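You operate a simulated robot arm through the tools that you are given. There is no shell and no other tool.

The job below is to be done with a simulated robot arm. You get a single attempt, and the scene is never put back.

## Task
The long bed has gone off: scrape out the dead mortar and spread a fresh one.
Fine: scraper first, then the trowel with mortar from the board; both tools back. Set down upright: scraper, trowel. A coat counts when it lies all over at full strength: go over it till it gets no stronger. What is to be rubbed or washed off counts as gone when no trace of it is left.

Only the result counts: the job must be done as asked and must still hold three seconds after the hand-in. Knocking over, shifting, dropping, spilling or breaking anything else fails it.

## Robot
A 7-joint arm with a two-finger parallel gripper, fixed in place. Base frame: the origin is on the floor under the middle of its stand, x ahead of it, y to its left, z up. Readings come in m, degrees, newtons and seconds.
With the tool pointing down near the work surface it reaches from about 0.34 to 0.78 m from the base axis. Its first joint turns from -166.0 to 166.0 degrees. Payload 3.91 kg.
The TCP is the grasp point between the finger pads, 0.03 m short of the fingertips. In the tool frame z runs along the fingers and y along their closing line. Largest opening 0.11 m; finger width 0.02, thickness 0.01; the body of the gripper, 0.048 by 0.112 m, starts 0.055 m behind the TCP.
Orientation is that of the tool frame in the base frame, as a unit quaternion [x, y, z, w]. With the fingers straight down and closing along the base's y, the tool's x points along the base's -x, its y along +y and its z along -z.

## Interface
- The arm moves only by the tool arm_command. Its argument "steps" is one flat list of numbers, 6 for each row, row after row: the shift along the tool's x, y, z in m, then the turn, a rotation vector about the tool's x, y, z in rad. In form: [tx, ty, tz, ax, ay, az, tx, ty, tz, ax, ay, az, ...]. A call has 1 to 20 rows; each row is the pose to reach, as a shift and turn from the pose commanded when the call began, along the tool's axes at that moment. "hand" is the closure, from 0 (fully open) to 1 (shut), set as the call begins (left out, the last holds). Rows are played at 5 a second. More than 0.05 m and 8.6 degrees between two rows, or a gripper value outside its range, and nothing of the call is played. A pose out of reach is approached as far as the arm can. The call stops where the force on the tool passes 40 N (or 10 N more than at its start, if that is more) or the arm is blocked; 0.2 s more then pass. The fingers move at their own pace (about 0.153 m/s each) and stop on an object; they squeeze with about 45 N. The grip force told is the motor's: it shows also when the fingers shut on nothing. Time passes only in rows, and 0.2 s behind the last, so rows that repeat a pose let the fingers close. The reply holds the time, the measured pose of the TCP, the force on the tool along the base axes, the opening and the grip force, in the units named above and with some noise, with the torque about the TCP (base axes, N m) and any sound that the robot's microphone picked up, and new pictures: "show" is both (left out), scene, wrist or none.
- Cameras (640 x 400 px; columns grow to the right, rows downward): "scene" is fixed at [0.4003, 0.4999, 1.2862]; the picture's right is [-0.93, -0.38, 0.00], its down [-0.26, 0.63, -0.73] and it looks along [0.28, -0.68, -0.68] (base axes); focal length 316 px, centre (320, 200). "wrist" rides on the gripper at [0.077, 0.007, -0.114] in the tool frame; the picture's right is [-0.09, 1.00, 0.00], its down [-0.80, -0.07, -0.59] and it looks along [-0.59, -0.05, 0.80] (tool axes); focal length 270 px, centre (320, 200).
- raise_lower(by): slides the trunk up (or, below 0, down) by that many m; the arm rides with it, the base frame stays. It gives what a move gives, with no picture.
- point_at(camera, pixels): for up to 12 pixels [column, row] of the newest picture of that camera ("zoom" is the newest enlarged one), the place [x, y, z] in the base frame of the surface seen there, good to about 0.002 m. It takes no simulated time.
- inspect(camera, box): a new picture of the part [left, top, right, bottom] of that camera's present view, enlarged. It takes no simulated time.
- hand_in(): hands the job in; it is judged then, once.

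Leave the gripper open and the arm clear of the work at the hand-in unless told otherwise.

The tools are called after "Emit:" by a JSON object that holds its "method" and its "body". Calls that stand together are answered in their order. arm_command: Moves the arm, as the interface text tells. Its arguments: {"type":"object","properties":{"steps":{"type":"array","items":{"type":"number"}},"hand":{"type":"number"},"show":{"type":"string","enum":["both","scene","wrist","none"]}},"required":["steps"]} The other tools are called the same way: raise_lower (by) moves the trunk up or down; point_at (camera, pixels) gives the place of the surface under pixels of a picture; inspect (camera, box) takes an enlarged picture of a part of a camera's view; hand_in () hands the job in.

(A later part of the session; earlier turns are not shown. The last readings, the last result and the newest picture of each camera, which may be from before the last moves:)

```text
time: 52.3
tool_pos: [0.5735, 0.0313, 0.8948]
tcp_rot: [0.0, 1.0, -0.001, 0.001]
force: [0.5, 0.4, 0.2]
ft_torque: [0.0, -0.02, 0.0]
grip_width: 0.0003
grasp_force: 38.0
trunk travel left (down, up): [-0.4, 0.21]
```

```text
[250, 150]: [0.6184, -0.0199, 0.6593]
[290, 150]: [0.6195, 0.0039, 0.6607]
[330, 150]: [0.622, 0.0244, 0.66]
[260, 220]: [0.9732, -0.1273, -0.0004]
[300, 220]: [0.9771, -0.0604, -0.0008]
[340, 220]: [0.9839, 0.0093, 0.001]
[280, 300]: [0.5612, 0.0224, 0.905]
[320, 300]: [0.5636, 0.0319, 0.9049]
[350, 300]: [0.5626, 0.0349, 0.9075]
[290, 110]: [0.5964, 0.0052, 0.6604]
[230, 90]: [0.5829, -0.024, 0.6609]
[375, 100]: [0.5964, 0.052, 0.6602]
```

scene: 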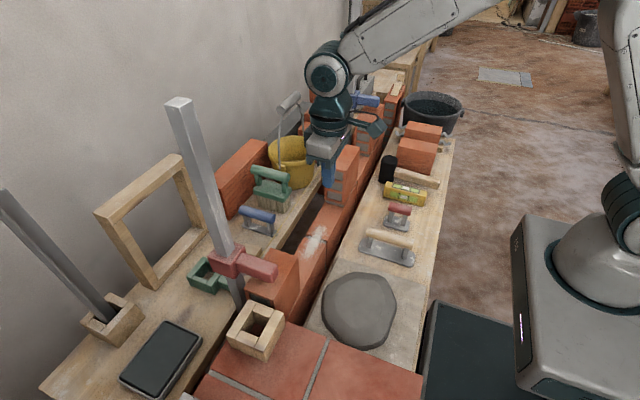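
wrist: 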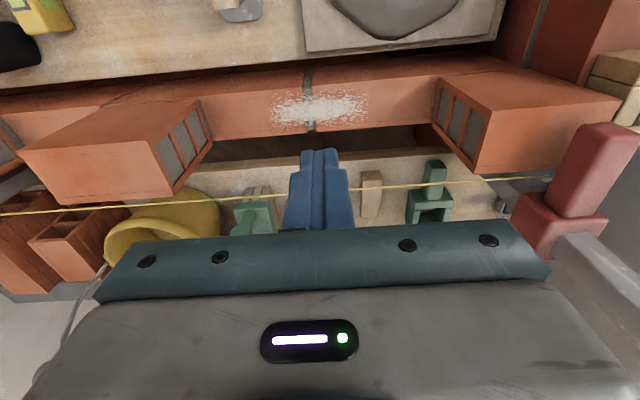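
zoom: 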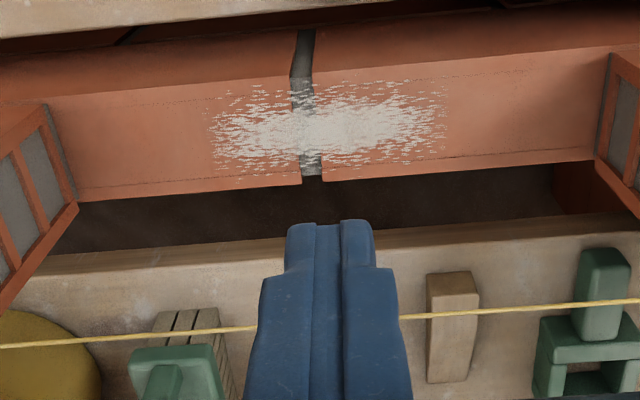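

That call was refused because a diagonal row was too long. I repeat it with shorter diagonal rows.

Emit:
{"method": "arm_command", "body": {"steps": [0, -0.04, -0.01, 0, 0, 0, 0.02, -0.08, -0.01, 0, 0, 0, 0.05, -0.115, -0.01, 0, 0, 0, 0.08, -0.15, -0.01, 0, 0, 0, 0.11, -0.18, -0.01, 0, 0, 0, 0.1365, -0.2055, -0.01, 0, 0, 0, 0.1365, -0.2055, 0.03, 0, 0, 0, 0.1365, -0.2055, 0.075, 0, 0, 0, 0.1365, -0.2055, 0.12, 0, 0, 0, 0.1365, -0.2055, 0.165, 0, 0, 0, 0.1365, -0.2055, 0.19, 0, 0, 0, 0.1365, -0.2055, 0.19, 0, 0, 0], "hand": 0.45, "show": "wrist"}}

Emit:
{"method": "inspect", "body": {"camera": "wrist", "box": [250, 55, 380, 225]}}

Emit:
{"method": "point_at", "body": {"camera": "zoom", "pixels": [[250, 150], [290, 150], [330, 150], [260, 220], [300, 220], [340, 220], [280, 300], [320, 300], [350, 300], [290, 110], [230, 90], [375, 100]]}}

```text
time: 54.9
tool_pos: [0.4347, -0.1763, 0.7066]
tcp_rot: [0.001, 1.0, 0.001, 0.001]
force: [0.8, -0.5, 0.4]
ft_torque: [-0.02, 0.0, 0.03]
grip_width: 0.0605
grasp_force: 0.1
trunk travel left (down, up): [-0.4, 0.21]
```

wrist: 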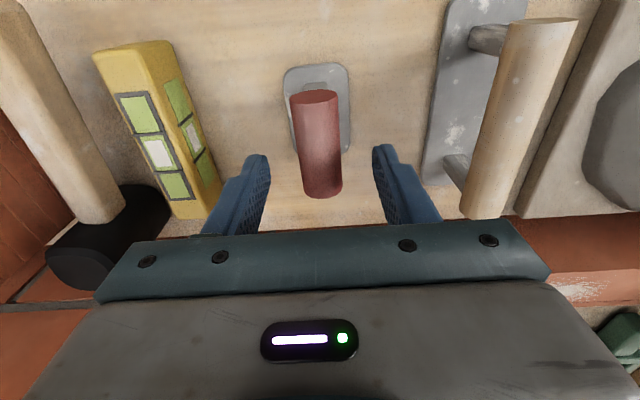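

```text
2.35 times, centred on (315, 140) of wrist
```

zoom: 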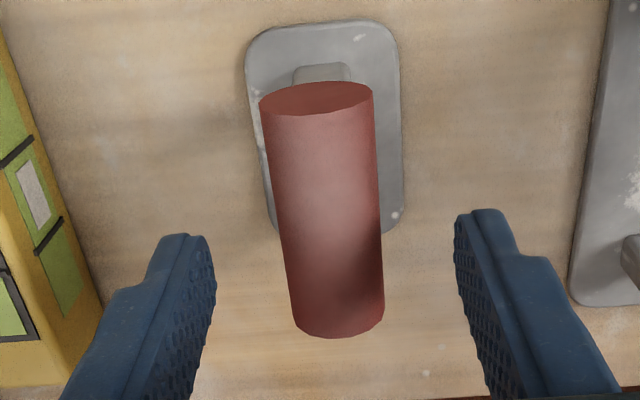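

```text
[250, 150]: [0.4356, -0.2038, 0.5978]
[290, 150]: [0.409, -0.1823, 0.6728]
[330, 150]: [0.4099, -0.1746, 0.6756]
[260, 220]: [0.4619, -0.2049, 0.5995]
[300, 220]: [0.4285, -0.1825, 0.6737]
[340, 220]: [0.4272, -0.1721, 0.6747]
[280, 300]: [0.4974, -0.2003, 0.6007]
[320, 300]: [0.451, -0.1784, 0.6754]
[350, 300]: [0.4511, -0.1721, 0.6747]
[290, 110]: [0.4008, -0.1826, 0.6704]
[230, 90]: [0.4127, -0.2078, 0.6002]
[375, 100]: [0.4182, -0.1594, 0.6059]
```

The handle is now parallel to the gripper at y≈-0.176. I go down to z≈0.6595, so the TCP sits at handle-centre height, and close.

Emit:
{"method": "arm_command", "body": {"steps": [0.002, 0, 0.015, 0, 0, 0, 0.002, 0, 0.03, 0, 0, 0, 0.002, 0, 0.04, 0, 0, 0, 0.002, 0, 0.047, 0, 0, 0, 0.002, 0, 0.047, 0, 0, 0], "show": "none"}}

Emit:
{"method": "arm_command", "body": {"steps": [0, 0, 0, 0, 0, 0, 0, 0, 0, 0, 0, 0, 0, 0, 0, 0, 0, 0, 0, 0, 0, 0, 0, 0], "hand": 1.0, "show": "wrist"}}

```text
time: 56.1
tool_pos: [0.4364, -0.1759, 0.6608]
tcp_rot: [0.001, 1.0, 0.0, 0.0]
force: [0.2, 0.7, -0.3]
ft_torque: [0.0, 0.02, -0.01]
grip_width: 0.0609
grasp_force: 0.0
trunk travel left (down, up): [-0.4, 0.21]
```

```text
time: 57.1
tool_pos: [0.435, -0.1757, 0.66]
tcp_rot: [0.0, 1.0, 0.0, 0.001]
force: [0.4, -0.3, 0.4]
ft_torque: [0.05, -0.01, -0.02]
grip_width: 0.0277
grasp_force: 44.5
trunk travel left (down, up): [-0.4, 0.21]
```

wrist: 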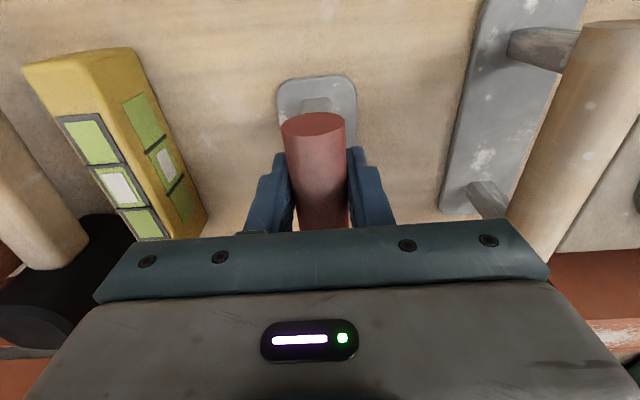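

It is closed at 0.0277 without any squeezing-out force. I lift 0.03 m slowly and check the grip.

Emit:
{"method": "arm_command", "body": {"steps": [0, 0, -0.005, 0, 0, 0, 0, 0, -0.01, 0, 0, 0, 0, 0, -0.02, 0, 0, 0, 0, 0, -0.03, 0, 0, 0], "show": "both"}}

```text
time: 58.1
tool_pos: [0.435, -0.1757, 0.6913]
tcp_rot: [0.001, 1.0, 0.001, 0.0]
force: [0.3, -0.2, -1.2]
ft_torque: [-0.02, -0.02, 0.02]
grip_width: 0.0274
grasp_force: 45.2
trunk travel left (down, up): [-0.4, 0.21]
```

scene: 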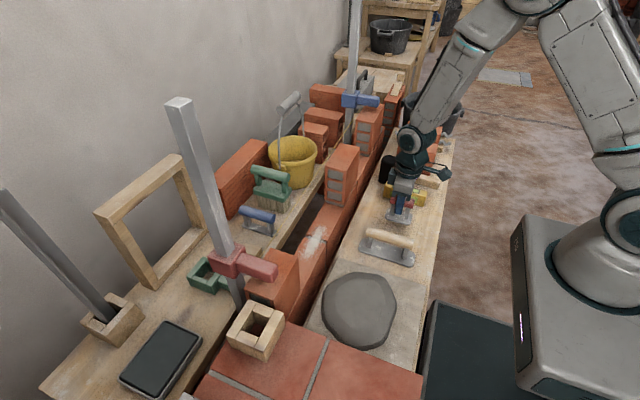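
wrist: 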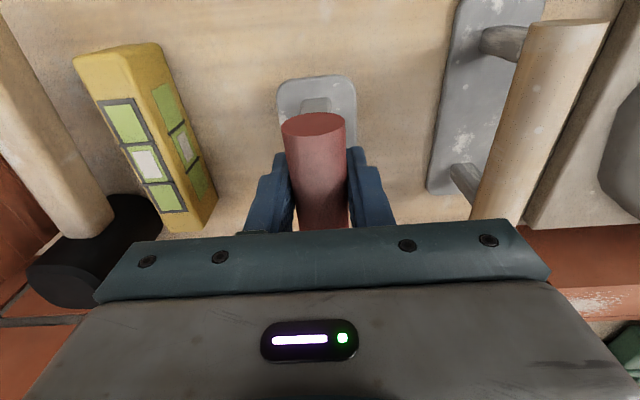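

It is firmly held now. I raise it to z≈0.895, swing over to (0.572, 0.03), and lower to z≈0.765 between the bricks.

Emit:
{"method": "arm_command", "body": {"steps": [0, 0, -0.04, 0, 0, 0, 0, 0, -0.085, 0, 0, 0, 0, 0, -0.13, 0, 0, 0, 0, 0, -0.17, 0, 0, 0, 0, 0, -0.204, 0, 0, 0, -0.025, 0.04, -0.204, 0, 0, 0, -0.05, 0.08, -0.204, 0, 0, 0, -0.08, 0.118, -0.204, 0, 0, 0, -0.11, 0.155, -0.204, 0, 0, 0, -0.137, 0.19, -0.204, 0, 0, 0, -0.137, 0.206, -0.19, 0, 0, 0, -0.137, 0.206, -0.15, 0, 0, 0, -0.137, 0.206, -0.11, 0, 0, 0, -0.137, 0.206, -0.075, 0, 0, 0, -0.137, 0.206, -0.075, 0, 0, 0]}}

```text
time: 61.3
tool_pos: [0.5709, 0.0299, 0.7629]
tcp_rot: [0.0, 1.0, -0.001, 0.001]
force: [0.3, 0.6, -1.6]
ft_torque: [0.01, 0.02, 0.0]
grip_width: 0.0273
grasp_force: 44.6
trunk travel left (down, up): [-0.4, 0.21]
```

scene: 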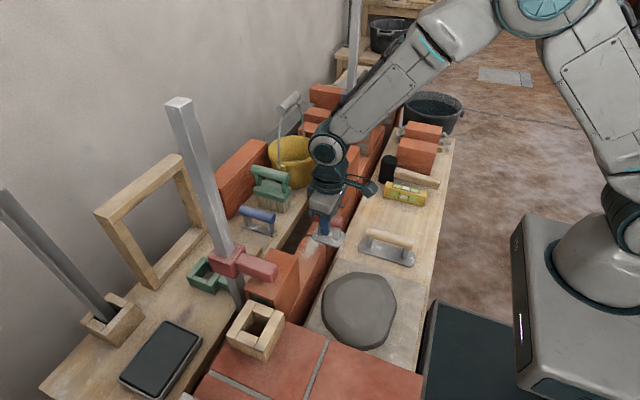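
wrist: 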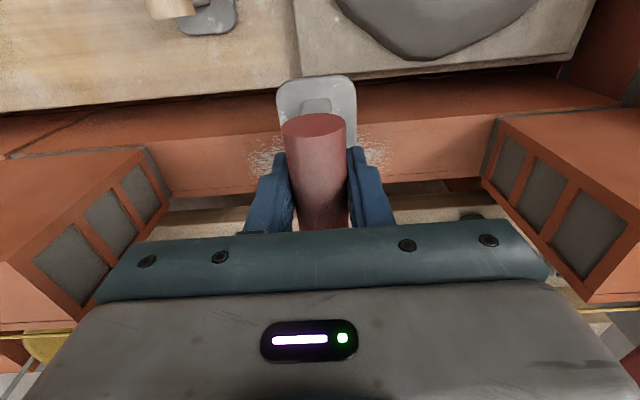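

The red tool hangs between the bricks. I slide +x to about 0.606 and lower to z≈0.724, just above the bed.

Emit:
{"method": "arm_command", "body": {"steps": [0, 0, 0.018, 0, 0, 0, -0.015, 0, 0.025, 0, 0, 0, -0.035, 0, 0.03, 0, 0, 0, -0.035, 0, 0.036, 0, 0, 0, -0.035, 0, 0.039, 0, 0, 0], "show": "none"}}

Emit:
{"method": "arm_command", "body": {"steps": [0, 0, 0.0015, 0, 0, 0, 0, 0, 0.003, 0, 0, 0], "show": "none"}}

```text
time: 62.5
tool_pos: [0.6052, 0.0307, 0.7261]
tcp_rot: [-0.001, 1.0, -0.001, 0.001]
force: [0.2, 0.6, -0.9]
ft_torque: [-0.01, -0.01, 0.0]
grip_width: 0.0279
grasp_force: 44.9
trunk travel left (down, up): [-0.4, 0.21]
```

```text
time: 63.1
tool_pos: [0.6071, 0.03, 0.7231]
tcp_rot: [0.0, 1.0, 0.0, 0.001]
force: [0.0, -0.2, -1.7]
ft_torque: [-0.03, 0.0, 0.02]
grip_width: 0.0277
grasp_force: 45.1
trunk travel left (down, up): [-0.4, 0.21]
```

No contact yet. I go on in small steps.

Emit:
{"method": "arm_command", "body": {"steps": [0, 0, 0.0015, 0, 0, 0], "show": "none"}}

Emit:
{"method": "arm_command", "body": {"steps": [0, 0, 0.001, 0, 0, 0], "show": "none"}}

```text
time: 63.5
tool_pos: [0.6055, 0.0304, 0.7228]
tcp_rot: [0.001, 1.0, 0.0, 0.001]
force: [0.0, -0.7, -1.1]
ft_torque: [-0.03, 0.02, 0.01]
grip_width: 0.0274
grasp_force: 44.4
trunk travel left (down, up): [-0.4, 0.21]
```

```text
time: 63.9
tool_pos: [0.6054, 0.0289, 0.7212]
tcp_rot: [0.0, 1.0, 0.0, 0.001]
force: [0.1, 0.3, -0.7]
ft_torque: [-0.02, 0.0, -0.01]
grip_width: 0.0278
grasp_force: 44.8
trunk travel left (down, up): [-0.4, 0.21]
```

Emit:
{"method": "arm_command", "body": {"steps": [0, 0, 0.001, 0, 0, 0], "show": "none"}}

Emit:
{"method": "arm_command", "body": {"steps": [0, 0, 0.001, 0, 0, 0], "show": "none"}}

```text
time: 64.3
tool_pos: [0.605, 0.0296, 0.7208]
tcp_rot: [0.0, 1.0, 0.0, 0.002]
force: [-1.8, -0.5, 2.7]
ft_torque: [0.07, 0.13, 0.09]
grip_width: 0.0272
grasp_force: 45.1
trunk travel left (down, up): [-0.4, 0.21]
```

```text
time: 64.7
tool_pos: [0.6056, 0.0294, 0.7188]
tcp_rot: [0.0, 1.0, 0.0, 0.003]
force: [-3.0, -0.4, 13.2]
ft_torque: [0.01, 0.59, 0.01]
grip_width: 0.0275
grasp_force: 44.7
trunk travel left (down, up): [-0.4, 0.21]
```

Contact at 13 N. I make a stroke to y≈0.095, then back to y≈-0.05, and look at the patch.

Emit:
{"method": "arm_command", "body": {"steps": [0, 0.015, 0, 0, 0, 0, 0, 0.03, 0, 0, 0, 0, 0, 0.045, 0, 0, 0, 0, 0, 0.065, 0, 0, 0, 0, 0, 0.045, 0, 0, 0, 0, 0, 0.03, 0, 0, 0, 0, 0, 0.015, 0, 0, 0, 0, 0, 0, 0, 0, 0, 0, 0, -0.015, 0, 0, 0, 0, 0, -0.03, 0, 0, 0, 0, 0, -0.045, 0, 0, 0, 0, 0, -0.06, 0, 0, 0, 0, 0, -0.08, 0, 0, 0, 0], "show": "both"}}

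Emit:
{"method": "inspect", "body": {"camera": "scene", "box": [280, 190, 370, 270]}}

Emit:
{"method": "inspect", "body": {"camera": "wrist", "box": [340, 90, 560, 210]}}

```text
time: 67.5
tool_pos: [0.6043, -0.0509, 0.7184]
tcp_rot: [0.001, 1.0, -0.001, 0.001]
force: [-0.5, 2.6, 16.0]
ft_torque: [0.14, -0.36, 0.05]
grip_width: 0.0276
grasp_force: 44.6
trunk travel left (down, up): [-0.4, 0.21]
```

scene: 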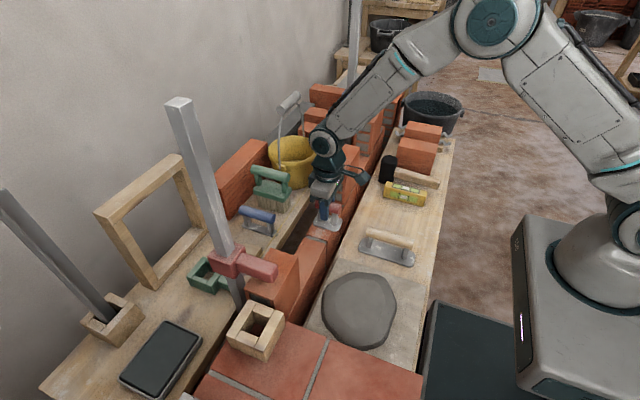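
wrist: 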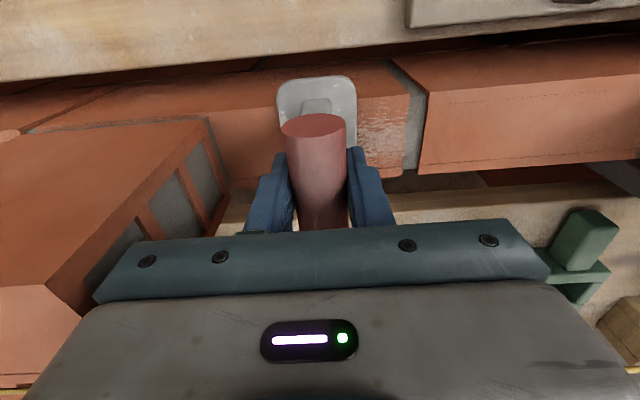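

```text
5.00 times, centred on (325, 230) of scene
```

zoom: 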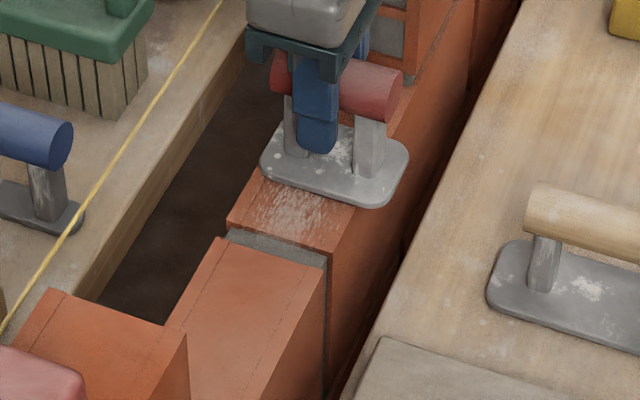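

```text
2.91 times, centred on (450, 150) of wrist
```

zoom: 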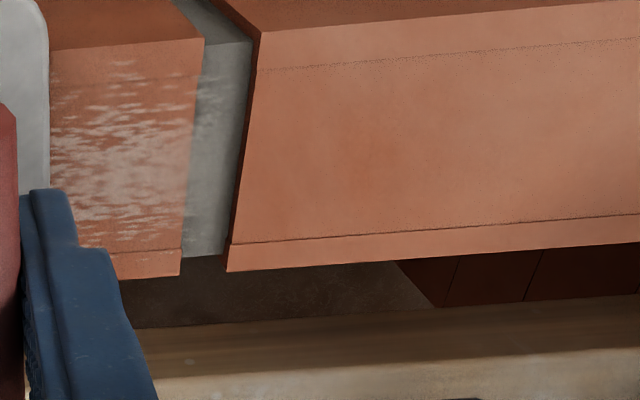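

The red tool is the scraper: most of the patch is gone after one pass. I go on with strokes over the rest, from y≈-0.055 up to 0.095 and back.

Emit:
{"method": "arm_command", "body": {"steps": [0, -0.006, 0, 0, 0, 0, 0, 0.01, 0, 0, 0, 0, 0, 0.025, 0, 0, 0, 0, 0, 0.04, 0, 0, 0, 0, 0, 0.055, 0, 0, 0, 0, 0, 0.04, 0, 0, 0, 0, 0, 0.025, 0, 0, 0, 0, 0, 0.01, 0, 0, 0, 0, 0, -0.006, 0, 0, 0, 0, 0, 0.01, 0, 0, 0, 0, 0, 0.03, 0, 0, 0, 0, 0, 0.05, 0, 0, 0, 0, 0, 0.07, 0, 0, 0, 0, 0, 0.09, 0, 0, 0, 0, 0, 0.11, 0, 0, 0, 0, 0, 0.13, 0, 0, 0, 0, 0, 0.148, 0, 0, 0, 0], "show": "both"}}

Emit:
{"method": "inspect", "body": {"camera": "wrist", "box": [100, 90, 320, 210]}}

Emit:
{"method": "inspect", "body": {"camera": "scene", "box": [280, 190, 370, 270]}}

```text
time: 71.1
tool_pos: [0.6038, 0.0993, 0.7194]
tcp_rot: [0.001, 1.0, 0.0, 0.002]
force: [0.3, -4.0, 15.3]
ft_torque: [-0.01, -0.36, -0.1]
grip_width: 0.0275
grasp_force: 45.1
trunk travel left (down, up): [-0.4, 0.21]
```

scene: 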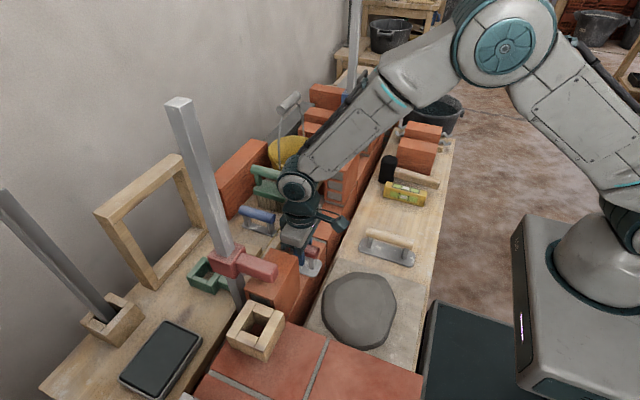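
wrist: 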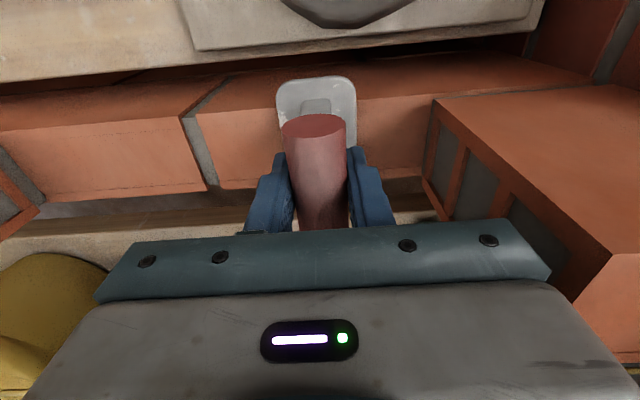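

```text
2.91 times, centred on (210, 150) of wrist
```

zoom: 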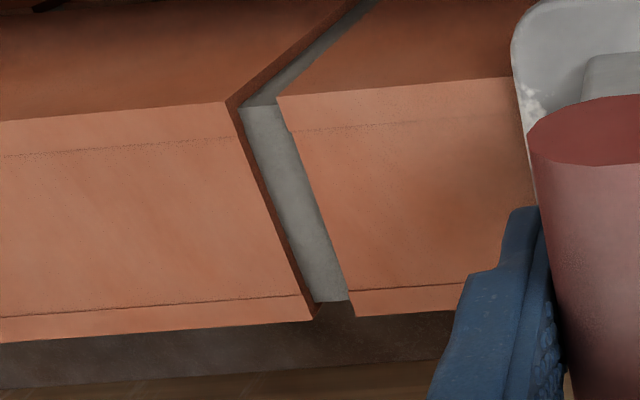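

```text
5.00 times, centred on (325, 230) of scene
```

zoom: 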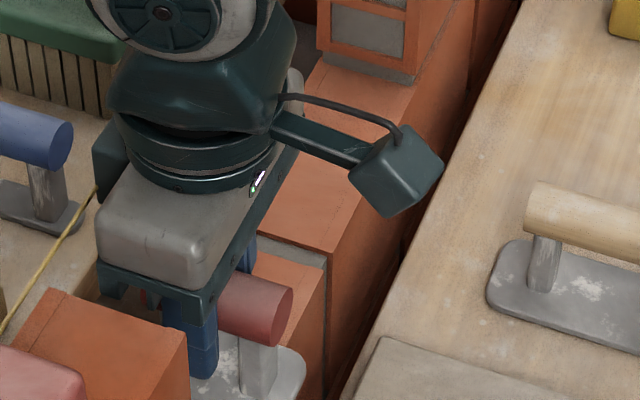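

The bed looks clean. To leave no trace at the edges, I make one pass 5 mm further +x (still about 12 mm from the string) and one pass back 6 mm toward the robot.

Emit:
{"method": "arm_command", "body": {"steps": [-0.005, 0, 0, 0, 0, 0, -0.005, -0.02, 0, 0, 0, 0, -0.005, -0.04, 0, 0, 0, 0, -0.005, -0.06, 0, 0, 0, 0, -0.005, -0.08, 0, 0, 0, 0, -0.005, -0.1, 0, 0, 0, 0, -0.005, -0.12, 0, 0, 0, 0, -0.005, -0.14, 0, 0, 0, 0, -0.005, -0.154, 0, 0, 0, 0, 0.006, -0.154, 0, 0, 0, 0, 0.006, -0.135, 0, 0, 0, 0, 0.006, -0.115, 0, 0, 0, 0, 0.006, -0.095, 0, 0, 0, 0, 0.006, -0.075, 0, 0, 0, 0, 0.006, -0.055, 0, 0, 0, 0, 0.006, -0.035, 0, 0, 0, 0, 0.006, -0.015, 0, 0, 0, 0, 0.006, 0, 0, 0, 0, 0, 0.006, 0, -0.01, 0, 0, 0], "show": "wrist"}}

```text
time: 75.1
tool_pos: [0.6001, 0.0997, 0.7294]
tcp_rot: [0.001, 1.0, 0.0, 0.0]
force: [-0.2, 1.3, -1.4]
ft_torque: [0.02, -0.03, -0.03]
grip_width: 0.0275
grasp_force: 44.9
trunk travel left (down, up): [-0.4, 0.21]
```

wrist: 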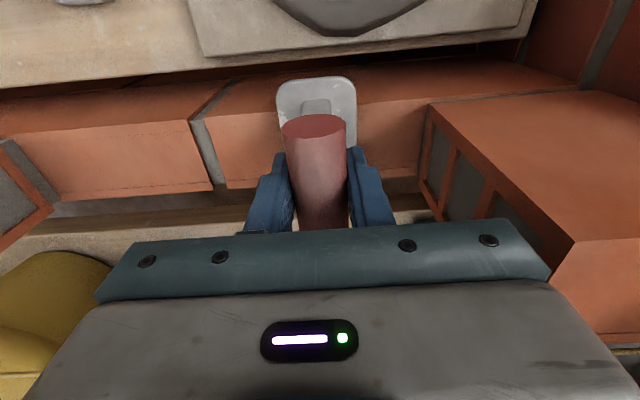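

The scraper is off the surface. I back out to x≈0.57, rise to z≈0.895, and carry it back over the near board toward its place.

Emit:
{"method": "arm_command", "body": {"steps": [0.02, -0.03, -0.015, 0, 0, 0, 0.03, -0.07, -0.03, 0, 0, 0, 0.03, -0.07, -0.075, 0, 0, 0, 0.03, -0.07, -0.12, 0, 0, 0, 0.03, -0.07, -0.166, 0, 0, 0, 0.06, -0.105, -0.166, 0, 0, 0, 0.09, -0.14, -0.166, 0, 0, 0, 0.12, -0.18, -0.166, 0, 0, 0, 0.14, -0.22, -0.166, 0, 0, 0, 0.155, -0.26, -0.166, 0, 0, 0, 0.1636, -0.274, -0.166, 0, 0, 0, 0.1636, -0.274, -0.166, 0, 0, 0], "show": "both"}}

Emit:
{"method": "inspect", "body": {"camera": "scene", "box": [280, 190, 370, 270]}}

```text
time: 77.7
tool_pos: [0.437, -0.1778, 0.8936]
tcp_rot: [0.0, 1.0, 0.0, 0.002]
force: [-0.7, -0.1, -1.5]
ft_torque: [0.03, -0.04, -0.01]
grip_width: 0.0275
grasp_force: 44.9
trunk travel left (down, up): [-0.4, 0.21]
```

scene: 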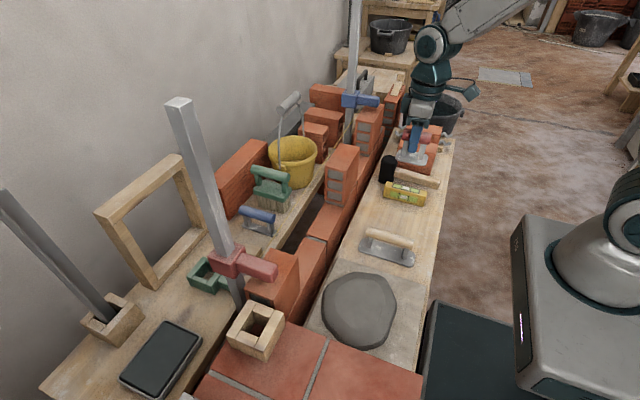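
wrist: 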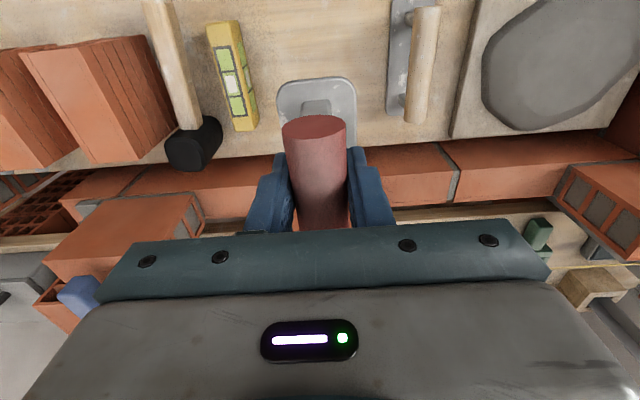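

```text
5.00 times, centred on (325, 230) of scene
```

zoom: 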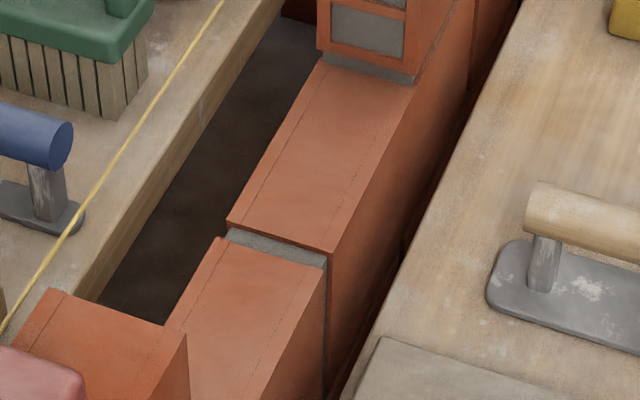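

The bed is clean all over. Now I set the scraper back down at its original place (TCP about 0.4385, -0.1745). I lower first to z≈0.668.

Emit:
{"method": "arm_command", "body": {"steps": [-0.0015, 0.003, 0.04, 0, 0, 0, -0.0015, 0.003, 0.085, 0, 0, 0, -0.0015, 0.003, 0.13, 0, 0, 0, -0.0015, 0.003, 0.17, 0, 0, 0, -0.0015, 0.003, 0.2, 0, 0, 0, -0.0015, 0.003, 0.22, 0, 0, 0, -0.0015, 0.003, 0.226, 0, 0, 0, -0.0015, 0.003, 0.226, 0, 0, 0], "show": "both"}}

```text
time: 79.5
tool_pos: [0.438, -0.1741, 0.6706]
tcp_rot: [0.0, 1.0, 0.0, 0.002]
force: [0.5, 1.0, -1.2]
ft_torque: [-0.03, 0.02, -0.02]
grip_width: 0.0275
grasp_force: 44.8
trunk travel left (down, up): [-0.4, 0.21]
```

scene: 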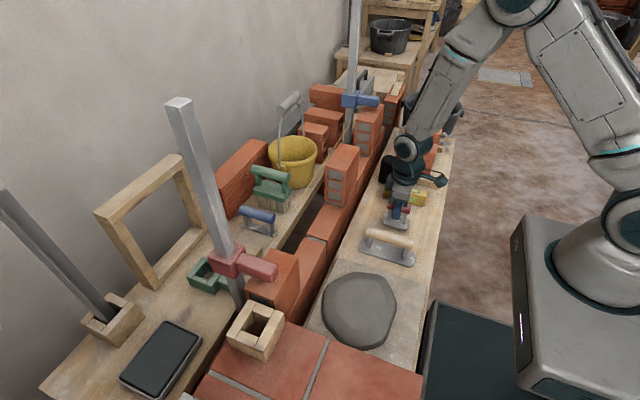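
wrist: 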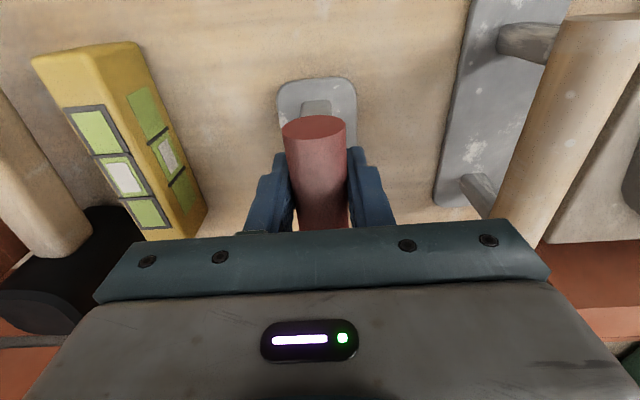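

I lower the last centimetre in small steps to feel contact.

Emit:
{"method": "arm_command", "body": {"steps": [0, 0, 0.004, 0, 0, 0, 0, 0, 0.007, 0, 0, 0], "show": "none"}}

Emit:
{"method": "arm_command", "body": {"steps": [0, 0, 0.0015, 0, 0, 0], "show": "none"}}

Emit:
{"method": "arm_command", "body": {"steps": [0, 0, 0.001, 0, 0, 0], "show": "none"}}

```text
time: 80.1
tool_pos: [0.4391, -0.1736, 0.6617]
tcp_rot: [0.0, 1.0, 0.0, 0.001]
force: [-0.2, 0.0, -0.9]
ft_torque: [0.0, -0.04, -0.01]
grip_width: 0.0275
grasp_force: 45.1
trunk travel left (down, up): [-0.4, 0.21]
```

```text
time: 80.5
tool_pos: [0.4383, -0.1718, 0.6591]
tcp_rot: [0.0, 1.0, 0.0, 0.002]
force: [-0.6, 0.3, 1.4]
ft_torque: [0.06, -0.05, 0.0]
grip_width: 0.0275
grasp_force: 44.6
trunk travel left (down, up): [-0.4, 0.21]
```

```text
time: 80.9
tool_pos: [0.4388, -0.1745, 0.66]
tcp_rot: [0.0, 1.0, -0.001, 0.001]
force: [-0.6, 1.1, 11.4]
ft_torque: [0.14, 0.24, 0.01]
grip_width: 0.0274
grasp_force: 44.9
trunk travel left (down, up): [-0.4, 0.21]
```

It stands on the board (11 N). I open the hand to half width and rise.

Emit:
{"method": "arm_command", "body": {"steps": [0, 0, -0.0005, 0, 0, 0, 0, 0, -0.0005, 0, 0, 0, 0, 0, -0.0005, 0, 0, 0, 0, 0, -0.0005, 0, 0, 0], "hand": 0.45, "show": "wrist"}}

Emit:
{"method": "arm_command", "body": {"steps": [0, 0, -0.03, 0, 0, 0, 0, 0, -0.07, 0, 0, 0, 0, 0, -0.11, 0, 0, 0, 0, 0, -0.15, 0, 0, 0, 0.03, 0.03, -0.18, 0, 0, 0, 0.05, 0.07, -0.2, 0, 0, 0, 0.07, 0.11, -0.2, 0, 0, 0, 0.07, 0.11, -0.2, 0, 0, 0], "show": "both"}}

Emit:
{"method": "inspect", "body": {"camera": "scene", "box": [350, 195, 420, 270]}}

```text
time: 81.9
tool_pos: [0.4386, -0.1746, 0.6605]
tcp_rot: [0.0, 1.0, 0.0, 0.002]
force: [0.3, 0.3, 0.4]
ft_torque: [-0.01, 0.0, -0.01]
grip_width: 0.0604
grasp_force: 0.1
trunk travel left (down, up): [-0.4, 0.21]
```

wrist: 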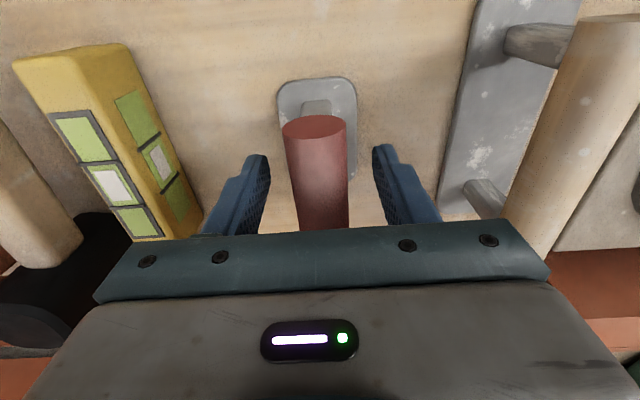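

```text
refused: row 5 steps farther than a row can; nothing moved
```

```text
5.33 times, centred on (385, 232) of scene
```

zoom: 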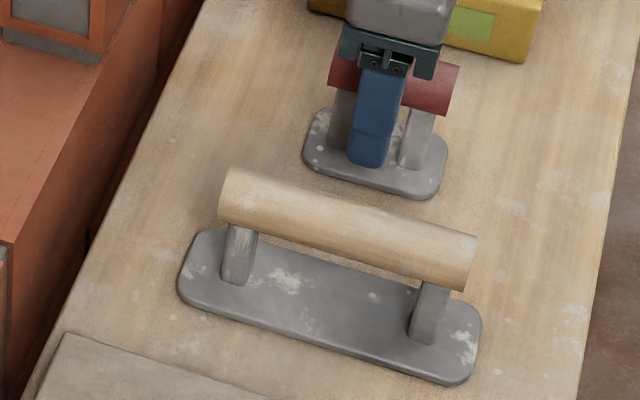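

The scraper stands free on its old spot. I rise, with shorter rows this time, and go to about (0.365, -0.06, 0.86) to view the wood trowel.

Emit:
{"method": "arm_command", "body": {"steps": [0, 0, -0.03, 0, 0, 0, 0, 0, -0.07, 0, 0, 0, 0, 0, -0.11, 0, 0, 0, 0, 0, -0.15, 0, 0, 0, 0.025, 0.03, -0.17, 0, 0, 0, 0.05, 0.065, -0.19, 0, 0, 0, 0.07, 0.1, -0.2, 0, 0, 0, 0.073, 0.115, -0.2, 0, 0, 0, 0.073, 0.115, -0.2, 0, 0, 0], "show": "both"}}

Emit:
{"method": "inspect", "body": {"camera": "wrist", "box": [220, 30, 420, 200]}}

```text
time: 83.9
tool_pos: [0.3645, -0.0569, 0.859]
tcp_rot: [0.0, 1.0, 0.001, 0.0]
force: [0.6, 0.5, -0.9]
ft_torque: [0.0, 0.03, 0.0]
grip_width: 0.0604
grasp_force: 0.1
trunk travel left (down, up): [-0.4, 0.21]
```

scene: 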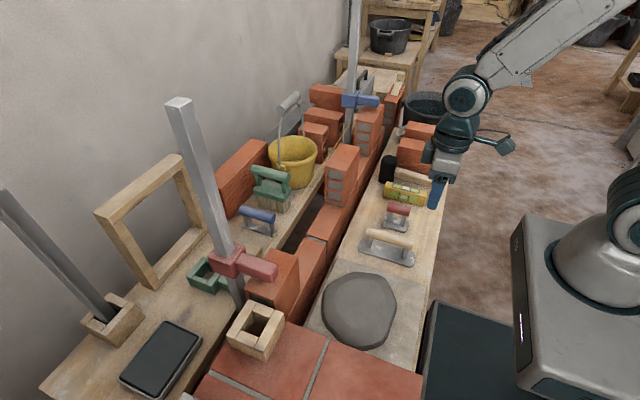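
wrist: 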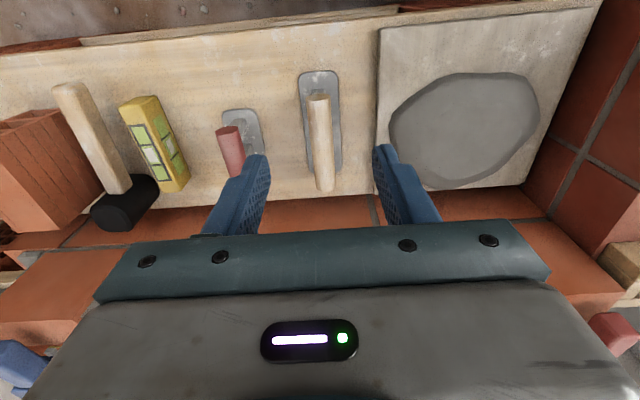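

```text
2.35 times, centred on (320, 115) of wrist
```

zoom: 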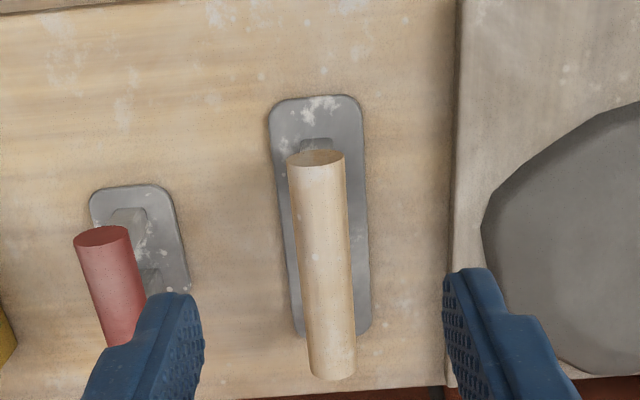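

I read the wood trowel's axis and ends from this enlarged view.

Emit:
{"method": "point_at", "body": {"camera": "zoom", "pixels": [[318, 158], [316, 185], [305, 260], [322, 260], [340, 260], [330, 365], [318, 330], [332, 330], [345, 330], [272, 110], [362, 110], [370, 320]]}}

```text
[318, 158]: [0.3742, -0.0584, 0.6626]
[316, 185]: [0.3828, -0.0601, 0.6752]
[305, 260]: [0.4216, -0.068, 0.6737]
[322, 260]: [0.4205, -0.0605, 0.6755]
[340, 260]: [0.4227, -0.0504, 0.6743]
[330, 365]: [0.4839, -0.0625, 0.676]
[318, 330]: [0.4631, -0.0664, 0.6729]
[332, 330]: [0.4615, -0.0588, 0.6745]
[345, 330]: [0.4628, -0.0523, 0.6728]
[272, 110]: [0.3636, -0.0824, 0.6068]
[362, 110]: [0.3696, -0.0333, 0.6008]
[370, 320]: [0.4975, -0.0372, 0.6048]
```

The wood handle's axis is at y≈-0.060, from x 0.374 to 0.497. I will grip it 2 cm toward its far end (x≈0.4555), so that on the wall the handle need not reach past the string. I come down to z≈0.6605 over it.

Emit:
{"method": "arm_command", "body": {"steps": [-0.045, -0.0015, 0, 0, 0, 0, -0.091, -0.003, 0.015, 0, 0, 0, -0.091, -0.003, 0.06, 0, 0, 0, -0.091, -0.003, 0.1, 0, 0, 0, -0.091, -0.003, 0.14, 0, 0, 0, -0.091, -0.003, 0.165, 0, 0, 0, -0.091, -0.003, 0.165, 0, 0, 0], "show": "wrist"}}

Emit:
{"method": "inspect", "body": {"camera": "wrist", "box": [220, 30, 420, 240]}}

```text
time: 85.5
tool_pos: [0.4588, -0.0576, 0.6995]
tcp_rot: [-0.001, 1.0, 0.0, 0.002]
force: [0.1, -0.8, 1.1]
ft_torque: [0.0, -0.02, 0.0]
grip_width: 0.0605
grasp_force: 0.1
trunk travel left (down, up): [-0.4, 0.21]
```

wrist: 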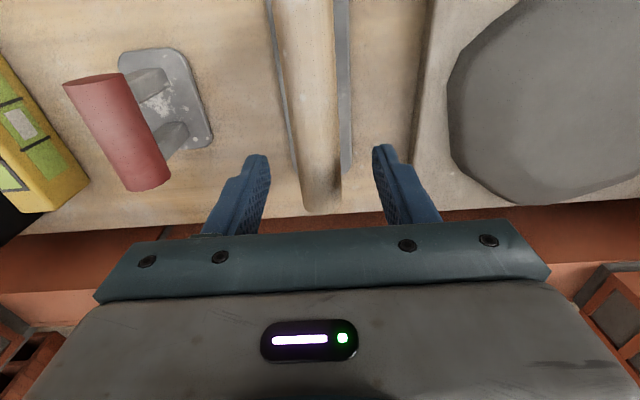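

```text
1.90 times, centred on (320, 135) of wrist
```

zoom: 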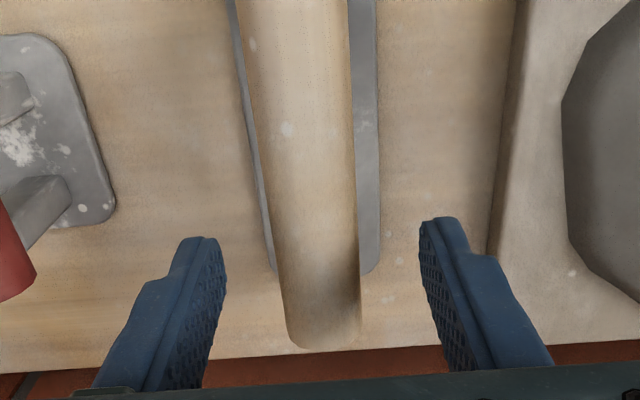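

The handle is centred between the fingers. I lower to z≈0.6605 and close.

Emit:
{"method": "arm_command", "body": {"steps": [0, -0.001, 0.012, 0, 0, 0, 0, -0.001, 0.025, 0, 0, 0, 0, -0.001, 0.034, 0, 0, 0, 0, -0.001, 0.0385, 0, 0, 0, 0, -0.001, 0.0385, 0, 0, 0], "show": "none"}}

Emit:
{"method": "arm_command", "body": {"steps": [0, 0, 0, 0, 0, 0, 0, 0, 0, 0, 0, 0, 0, 0, 0, 0, 0, 0, 0, 0, 0, 0, 0, 0], "hand": 1.0, "show": "wrist"}}

```text
time: 86.7
tool_pos: [0.4574, -0.0608, 0.6571]
tcp_rot: [0.001, 1.0, 0.001, 0.001]
force: [0.0, 0.3, 0.0]
ft_torque: [0.0, 0.03, 0.01]
grip_width: 0.0603
grasp_force: 0.1
trunk travel left (down, up): [-0.4, 0.21]
```

```text
time: 87.7
tool_pos: [0.4574, -0.0615, 0.6576]
tcp_rot: [0.0, 1.0, 0.001, 0.001]
force: [1.3, 0.4, -0.7]
ft_torque: [0.08, -0.06, 0.0]
grip_width: 0.0273
grasp_force: 45.4
trunk travel left (down, up): [-0.4, 0.21]
```

wrist: 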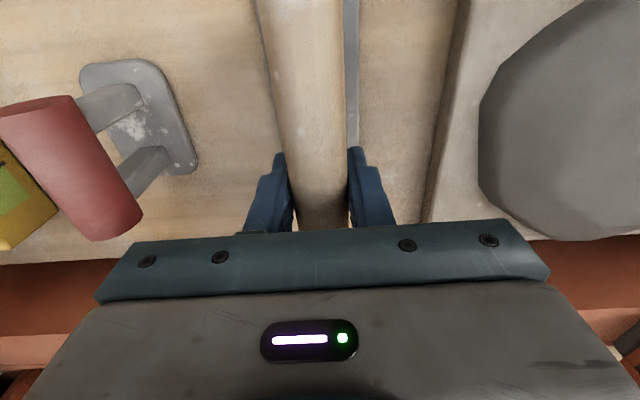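

Held at 0.0273. I lift slowly by 0.04 m and check.

Emit:
{"method": "arm_command", "body": {"steps": [0, 0, -0.005, 0, 0, 0, 0, 0, -0.012, 0, 0, 0, 0, 0, -0.025, 0, 0, 0, 0, 0, -0.04, 0, 0, 0], "show": "both"}}

Emit:
{"method": "inspect", "body": {"camera": "scene", "box": [300, 180, 440, 360]}}

```text
time: 88.7
tool_pos: [0.4574, -0.062, 0.6978]
tcp_rot: [0.0, 1.0, 0.0, 0.001]
force: [1.5, 0.6, -1.6]
ft_torque: [0.0, -0.05, 0.02]
grip_width: 0.0277
grasp_force: 44.8
trunk travel left (down, up): [-0.4, 0.21]
```

scene: 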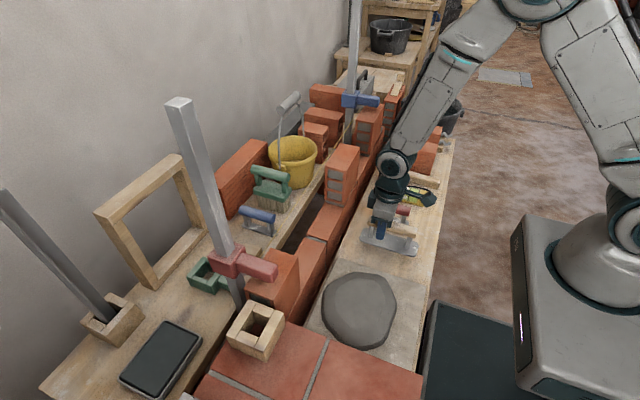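
wrist: 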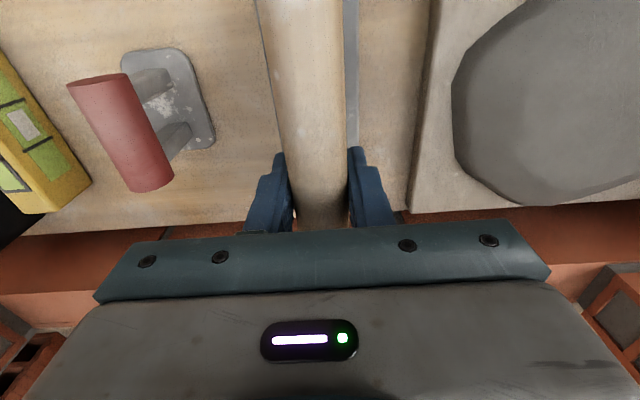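

```text
2.22 times, centred on (370, 270) of scene
```

zoom: 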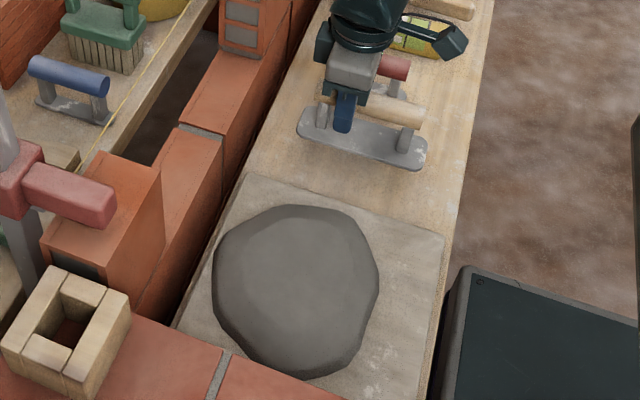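

The trowel is lifted and level. I read the heights and outline of the mortar lump.

Emit:
{"method": "point_at", "body": {"camera": "zoom", "pixels": [[295, 290], [260, 250], [330, 250], [350, 300], [250, 320], [300, 350], [300, 220], [220, 280], [375, 280], [290, 370], [230, 215], [270, 300]]}}

```text
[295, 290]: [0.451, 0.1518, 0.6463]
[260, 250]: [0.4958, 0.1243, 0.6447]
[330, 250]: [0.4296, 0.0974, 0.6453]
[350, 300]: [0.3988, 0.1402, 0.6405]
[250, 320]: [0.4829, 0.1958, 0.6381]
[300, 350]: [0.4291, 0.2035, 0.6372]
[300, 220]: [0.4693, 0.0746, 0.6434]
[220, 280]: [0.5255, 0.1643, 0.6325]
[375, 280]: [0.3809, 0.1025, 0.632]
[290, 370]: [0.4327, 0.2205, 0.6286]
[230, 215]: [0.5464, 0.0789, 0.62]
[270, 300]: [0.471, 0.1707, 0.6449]
```

The lump's top is at z≈0.646 near (0.453, 0.14). I raise the trowel to z≈0.76, move it over the lump with its blade centred, and lower to z≈0.712.

Emit:
{"method": "arm_command", "body": {"steps": [0, 0, -0.035, 0, 0, 0, 0, 0.02, -0.062, 0, 0, 0, -0.005, 0.06, -0.062, 0, 0, 0, -0.01, 0.1, -0.062, 0, 0, 0, -0.015, 0.14, -0.062, 0, 0, 0, -0.0176, 0.18, -0.062, 0, 0, 0, -0.0176, 0.202, -0.05, 0, 0, 0, -0.0176, 0.202, -0.03, 0, 0, 0, -0.0176, 0.202, -0.0145, 0, 0, 0, -0.0176, 0.202, -0.0145, 0, 0, 0], "show": "both"}}

```text
time: 90.9
tool_pos: [0.4752, 0.1399, 0.7089]
tcp_rot: [0.0, 1.0, 0.0, 0.0]
force: [0.5, -0.3, -3.3]
ft_torque: [0.02, -0.08, -0.01]
grip_width: 0.0276
grasp_force: 45.0
trunk travel left (down, up): [-0.4, 0.21]
```

scene: 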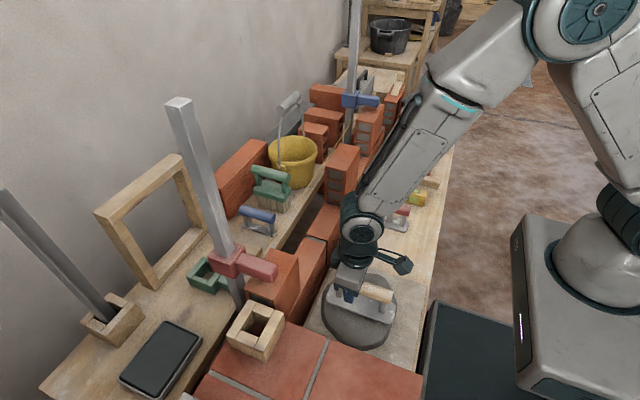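
wrist: 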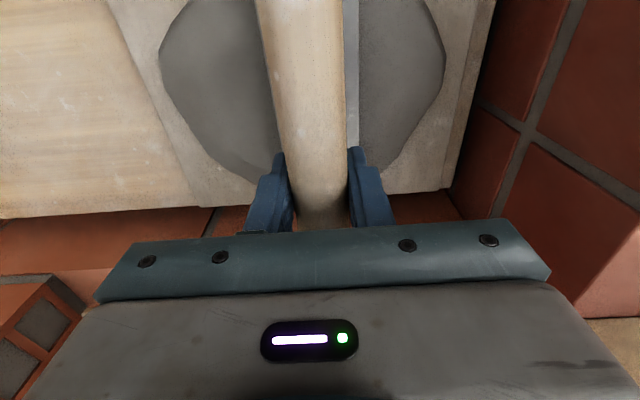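

The trowel is over the mortar, near 0.709. I lower in small steps to touch it.

Emit:
{"method": "arm_command", "body": {"steps": [0, 0, 0.0015, 0, 0, 0, 0, 0, 0.003, 0, 0, 0], "show": "none"}}

Emit:
{"method": "arm_command", "body": {"steps": [0, 0, 0.001, 0, 0, 0], "show": "none"}}

Emit:
{"method": "arm_command", "body": {"steps": [0, 0, 0.001, 0, 0, 0], "show": "none"}}

```text
time: 91.5
tool_pos: [0.4734, 0.1387, 0.7066]
tcp_rot: [0.0, 1.0, 0.0, 0.001]
force: [0.5, -0.3, -1.6]
ft_torque: [0.02, -0.09, -0.03]
grip_width: 0.0276
grasp_force: 45.1
trunk travel left (down, up): [-0.4, 0.21]
```

```text
time: 91.9
tool_pos: [0.4735, 0.1396, 0.7056]
tcp_rot: [0.0, 1.0, -0.001, 0.001]
force: [0.2, -0.4, -1.3]
ft_torque: [0.04, -0.03, -0.02]
grip_width: 0.0274
grasp_force: 45.1
trunk travel left (down, up): [-0.4, 0.21]
```

```text
time: 92.3
tool_pos: [0.474, 0.1397, 0.7053]
tcp_rot: [0.0, 1.0, 0.0, 0.001]
force: [0.8, -0.1, -2.8]
ft_torque: [-0.02, 0.01, 0.0]
grip_width: 0.0276
grasp_force: 45.1
trunk travel left (down, up): [-0.4, 0.21]
```

Emit:
{"method": "arm_command", "body": {"steps": [0, 0, 0.001, 0, 0, 0], "show": "none"}}

Emit:
{"method": "arm_command", "body": {"steps": [0, 0, 0.001, 0, 0, 0], "show": "none"}}

Emit:
{"method": "arm_command", "body": {"steps": [0, 0, 0.001, 0, 0, 0], "show": "none"}}

```text
time: 92.7
tool_pos: [0.4739, 0.1398, 0.7055]
tcp_rot: [0.0, 1.0, -0.001, 0.0]
force: [0.7, 0.0, -2.2]
ft_torque: [0.02, -0.06, 0.0]
grip_width: 0.0275
grasp_force: 45.1
trunk travel left (down, up): [-0.4, 0.21]
```

```text
time: 93.1
tool_pos: [0.4749, 0.1402, 0.7038]
tcp_rot: [0.0, 1.0, 0.0, 0.001]
force: [0.2, 0.3, -1.6]
ft_torque: [-0.02, -0.02, 0.01]
grip_width: 0.0275
grasp_force: 45.0
trunk travel left (down, up): [-0.4, 0.21]
```

```text
time: 93.5
tool_pos: [0.4734, 0.1402, 0.7033]
tcp_rot: [0.001, 1.0, -0.001, 0.001]
force: [-0.2, -0.2, -2.0]
ft_torque: [0.0, -0.05, -0.01]
grip_width: 0.0277
grasp_force: 45.1
trunk travel left (down, up): [-0.4, 0.21]
```

Still no contact at 0.703. I go on a little and check the view.

Emit:
{"method": "arm_command", "body": {"steps": [0, 0, 0.001, 0, 0, 0], "show": "none"}}

Emit:
{"method": "arm_command", "body": {"steps": [0, 0, 0.001, 0, 0, 0], "show": "both"}}

Emit:
{"method": "inspect", "body": {"camera": "scene", "box": [310, 250, 420, 360]}}

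```text
time: 93.9
tool_pos: [0.4734, 0.1395, 0.7022]
tcp_rot: [0.0, 1.0, 0.0, 0.001]
force: [-0.3, -0.3, -1.9]
ft_torque: [-0.01, -0.07, 0.03]
grip_width: 0.0277
grasp_force: 44.9
trunk travel left (down, up): [-0.4, 0.21]
```

```text
time: 94.3
tool_pos: [0.4748, 0.14, 0.7013]
tcp_rot: [0.0, 1.0, 0.0, 0.002]
force: [-0.2, -0.9, 5.2]
ft_torque: [0.06, 0.38, 0.06]
grip_width: 0.0276
grasp_force: 45.4
trunk travel left (down, up): [-0.4, 0.21]
```

scene: 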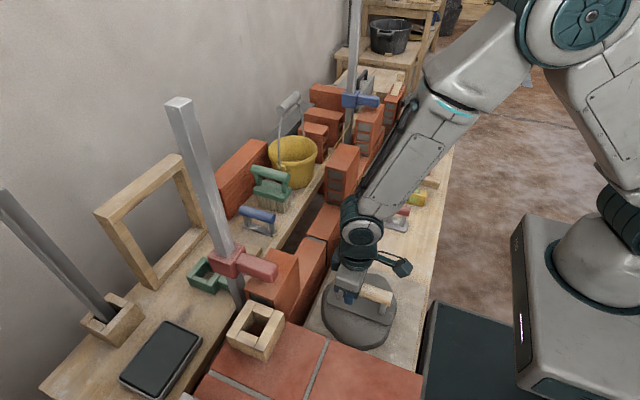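
wrist: 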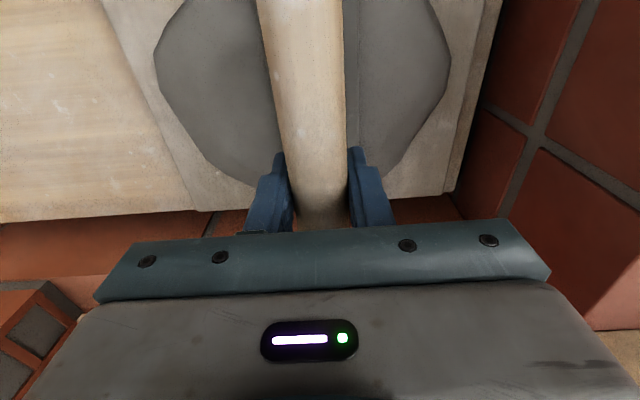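

```text
3.64 times, centred on (365, 305) of scene
```

zoom: 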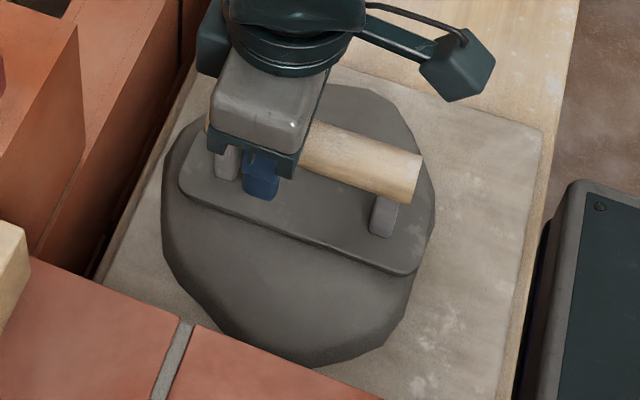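

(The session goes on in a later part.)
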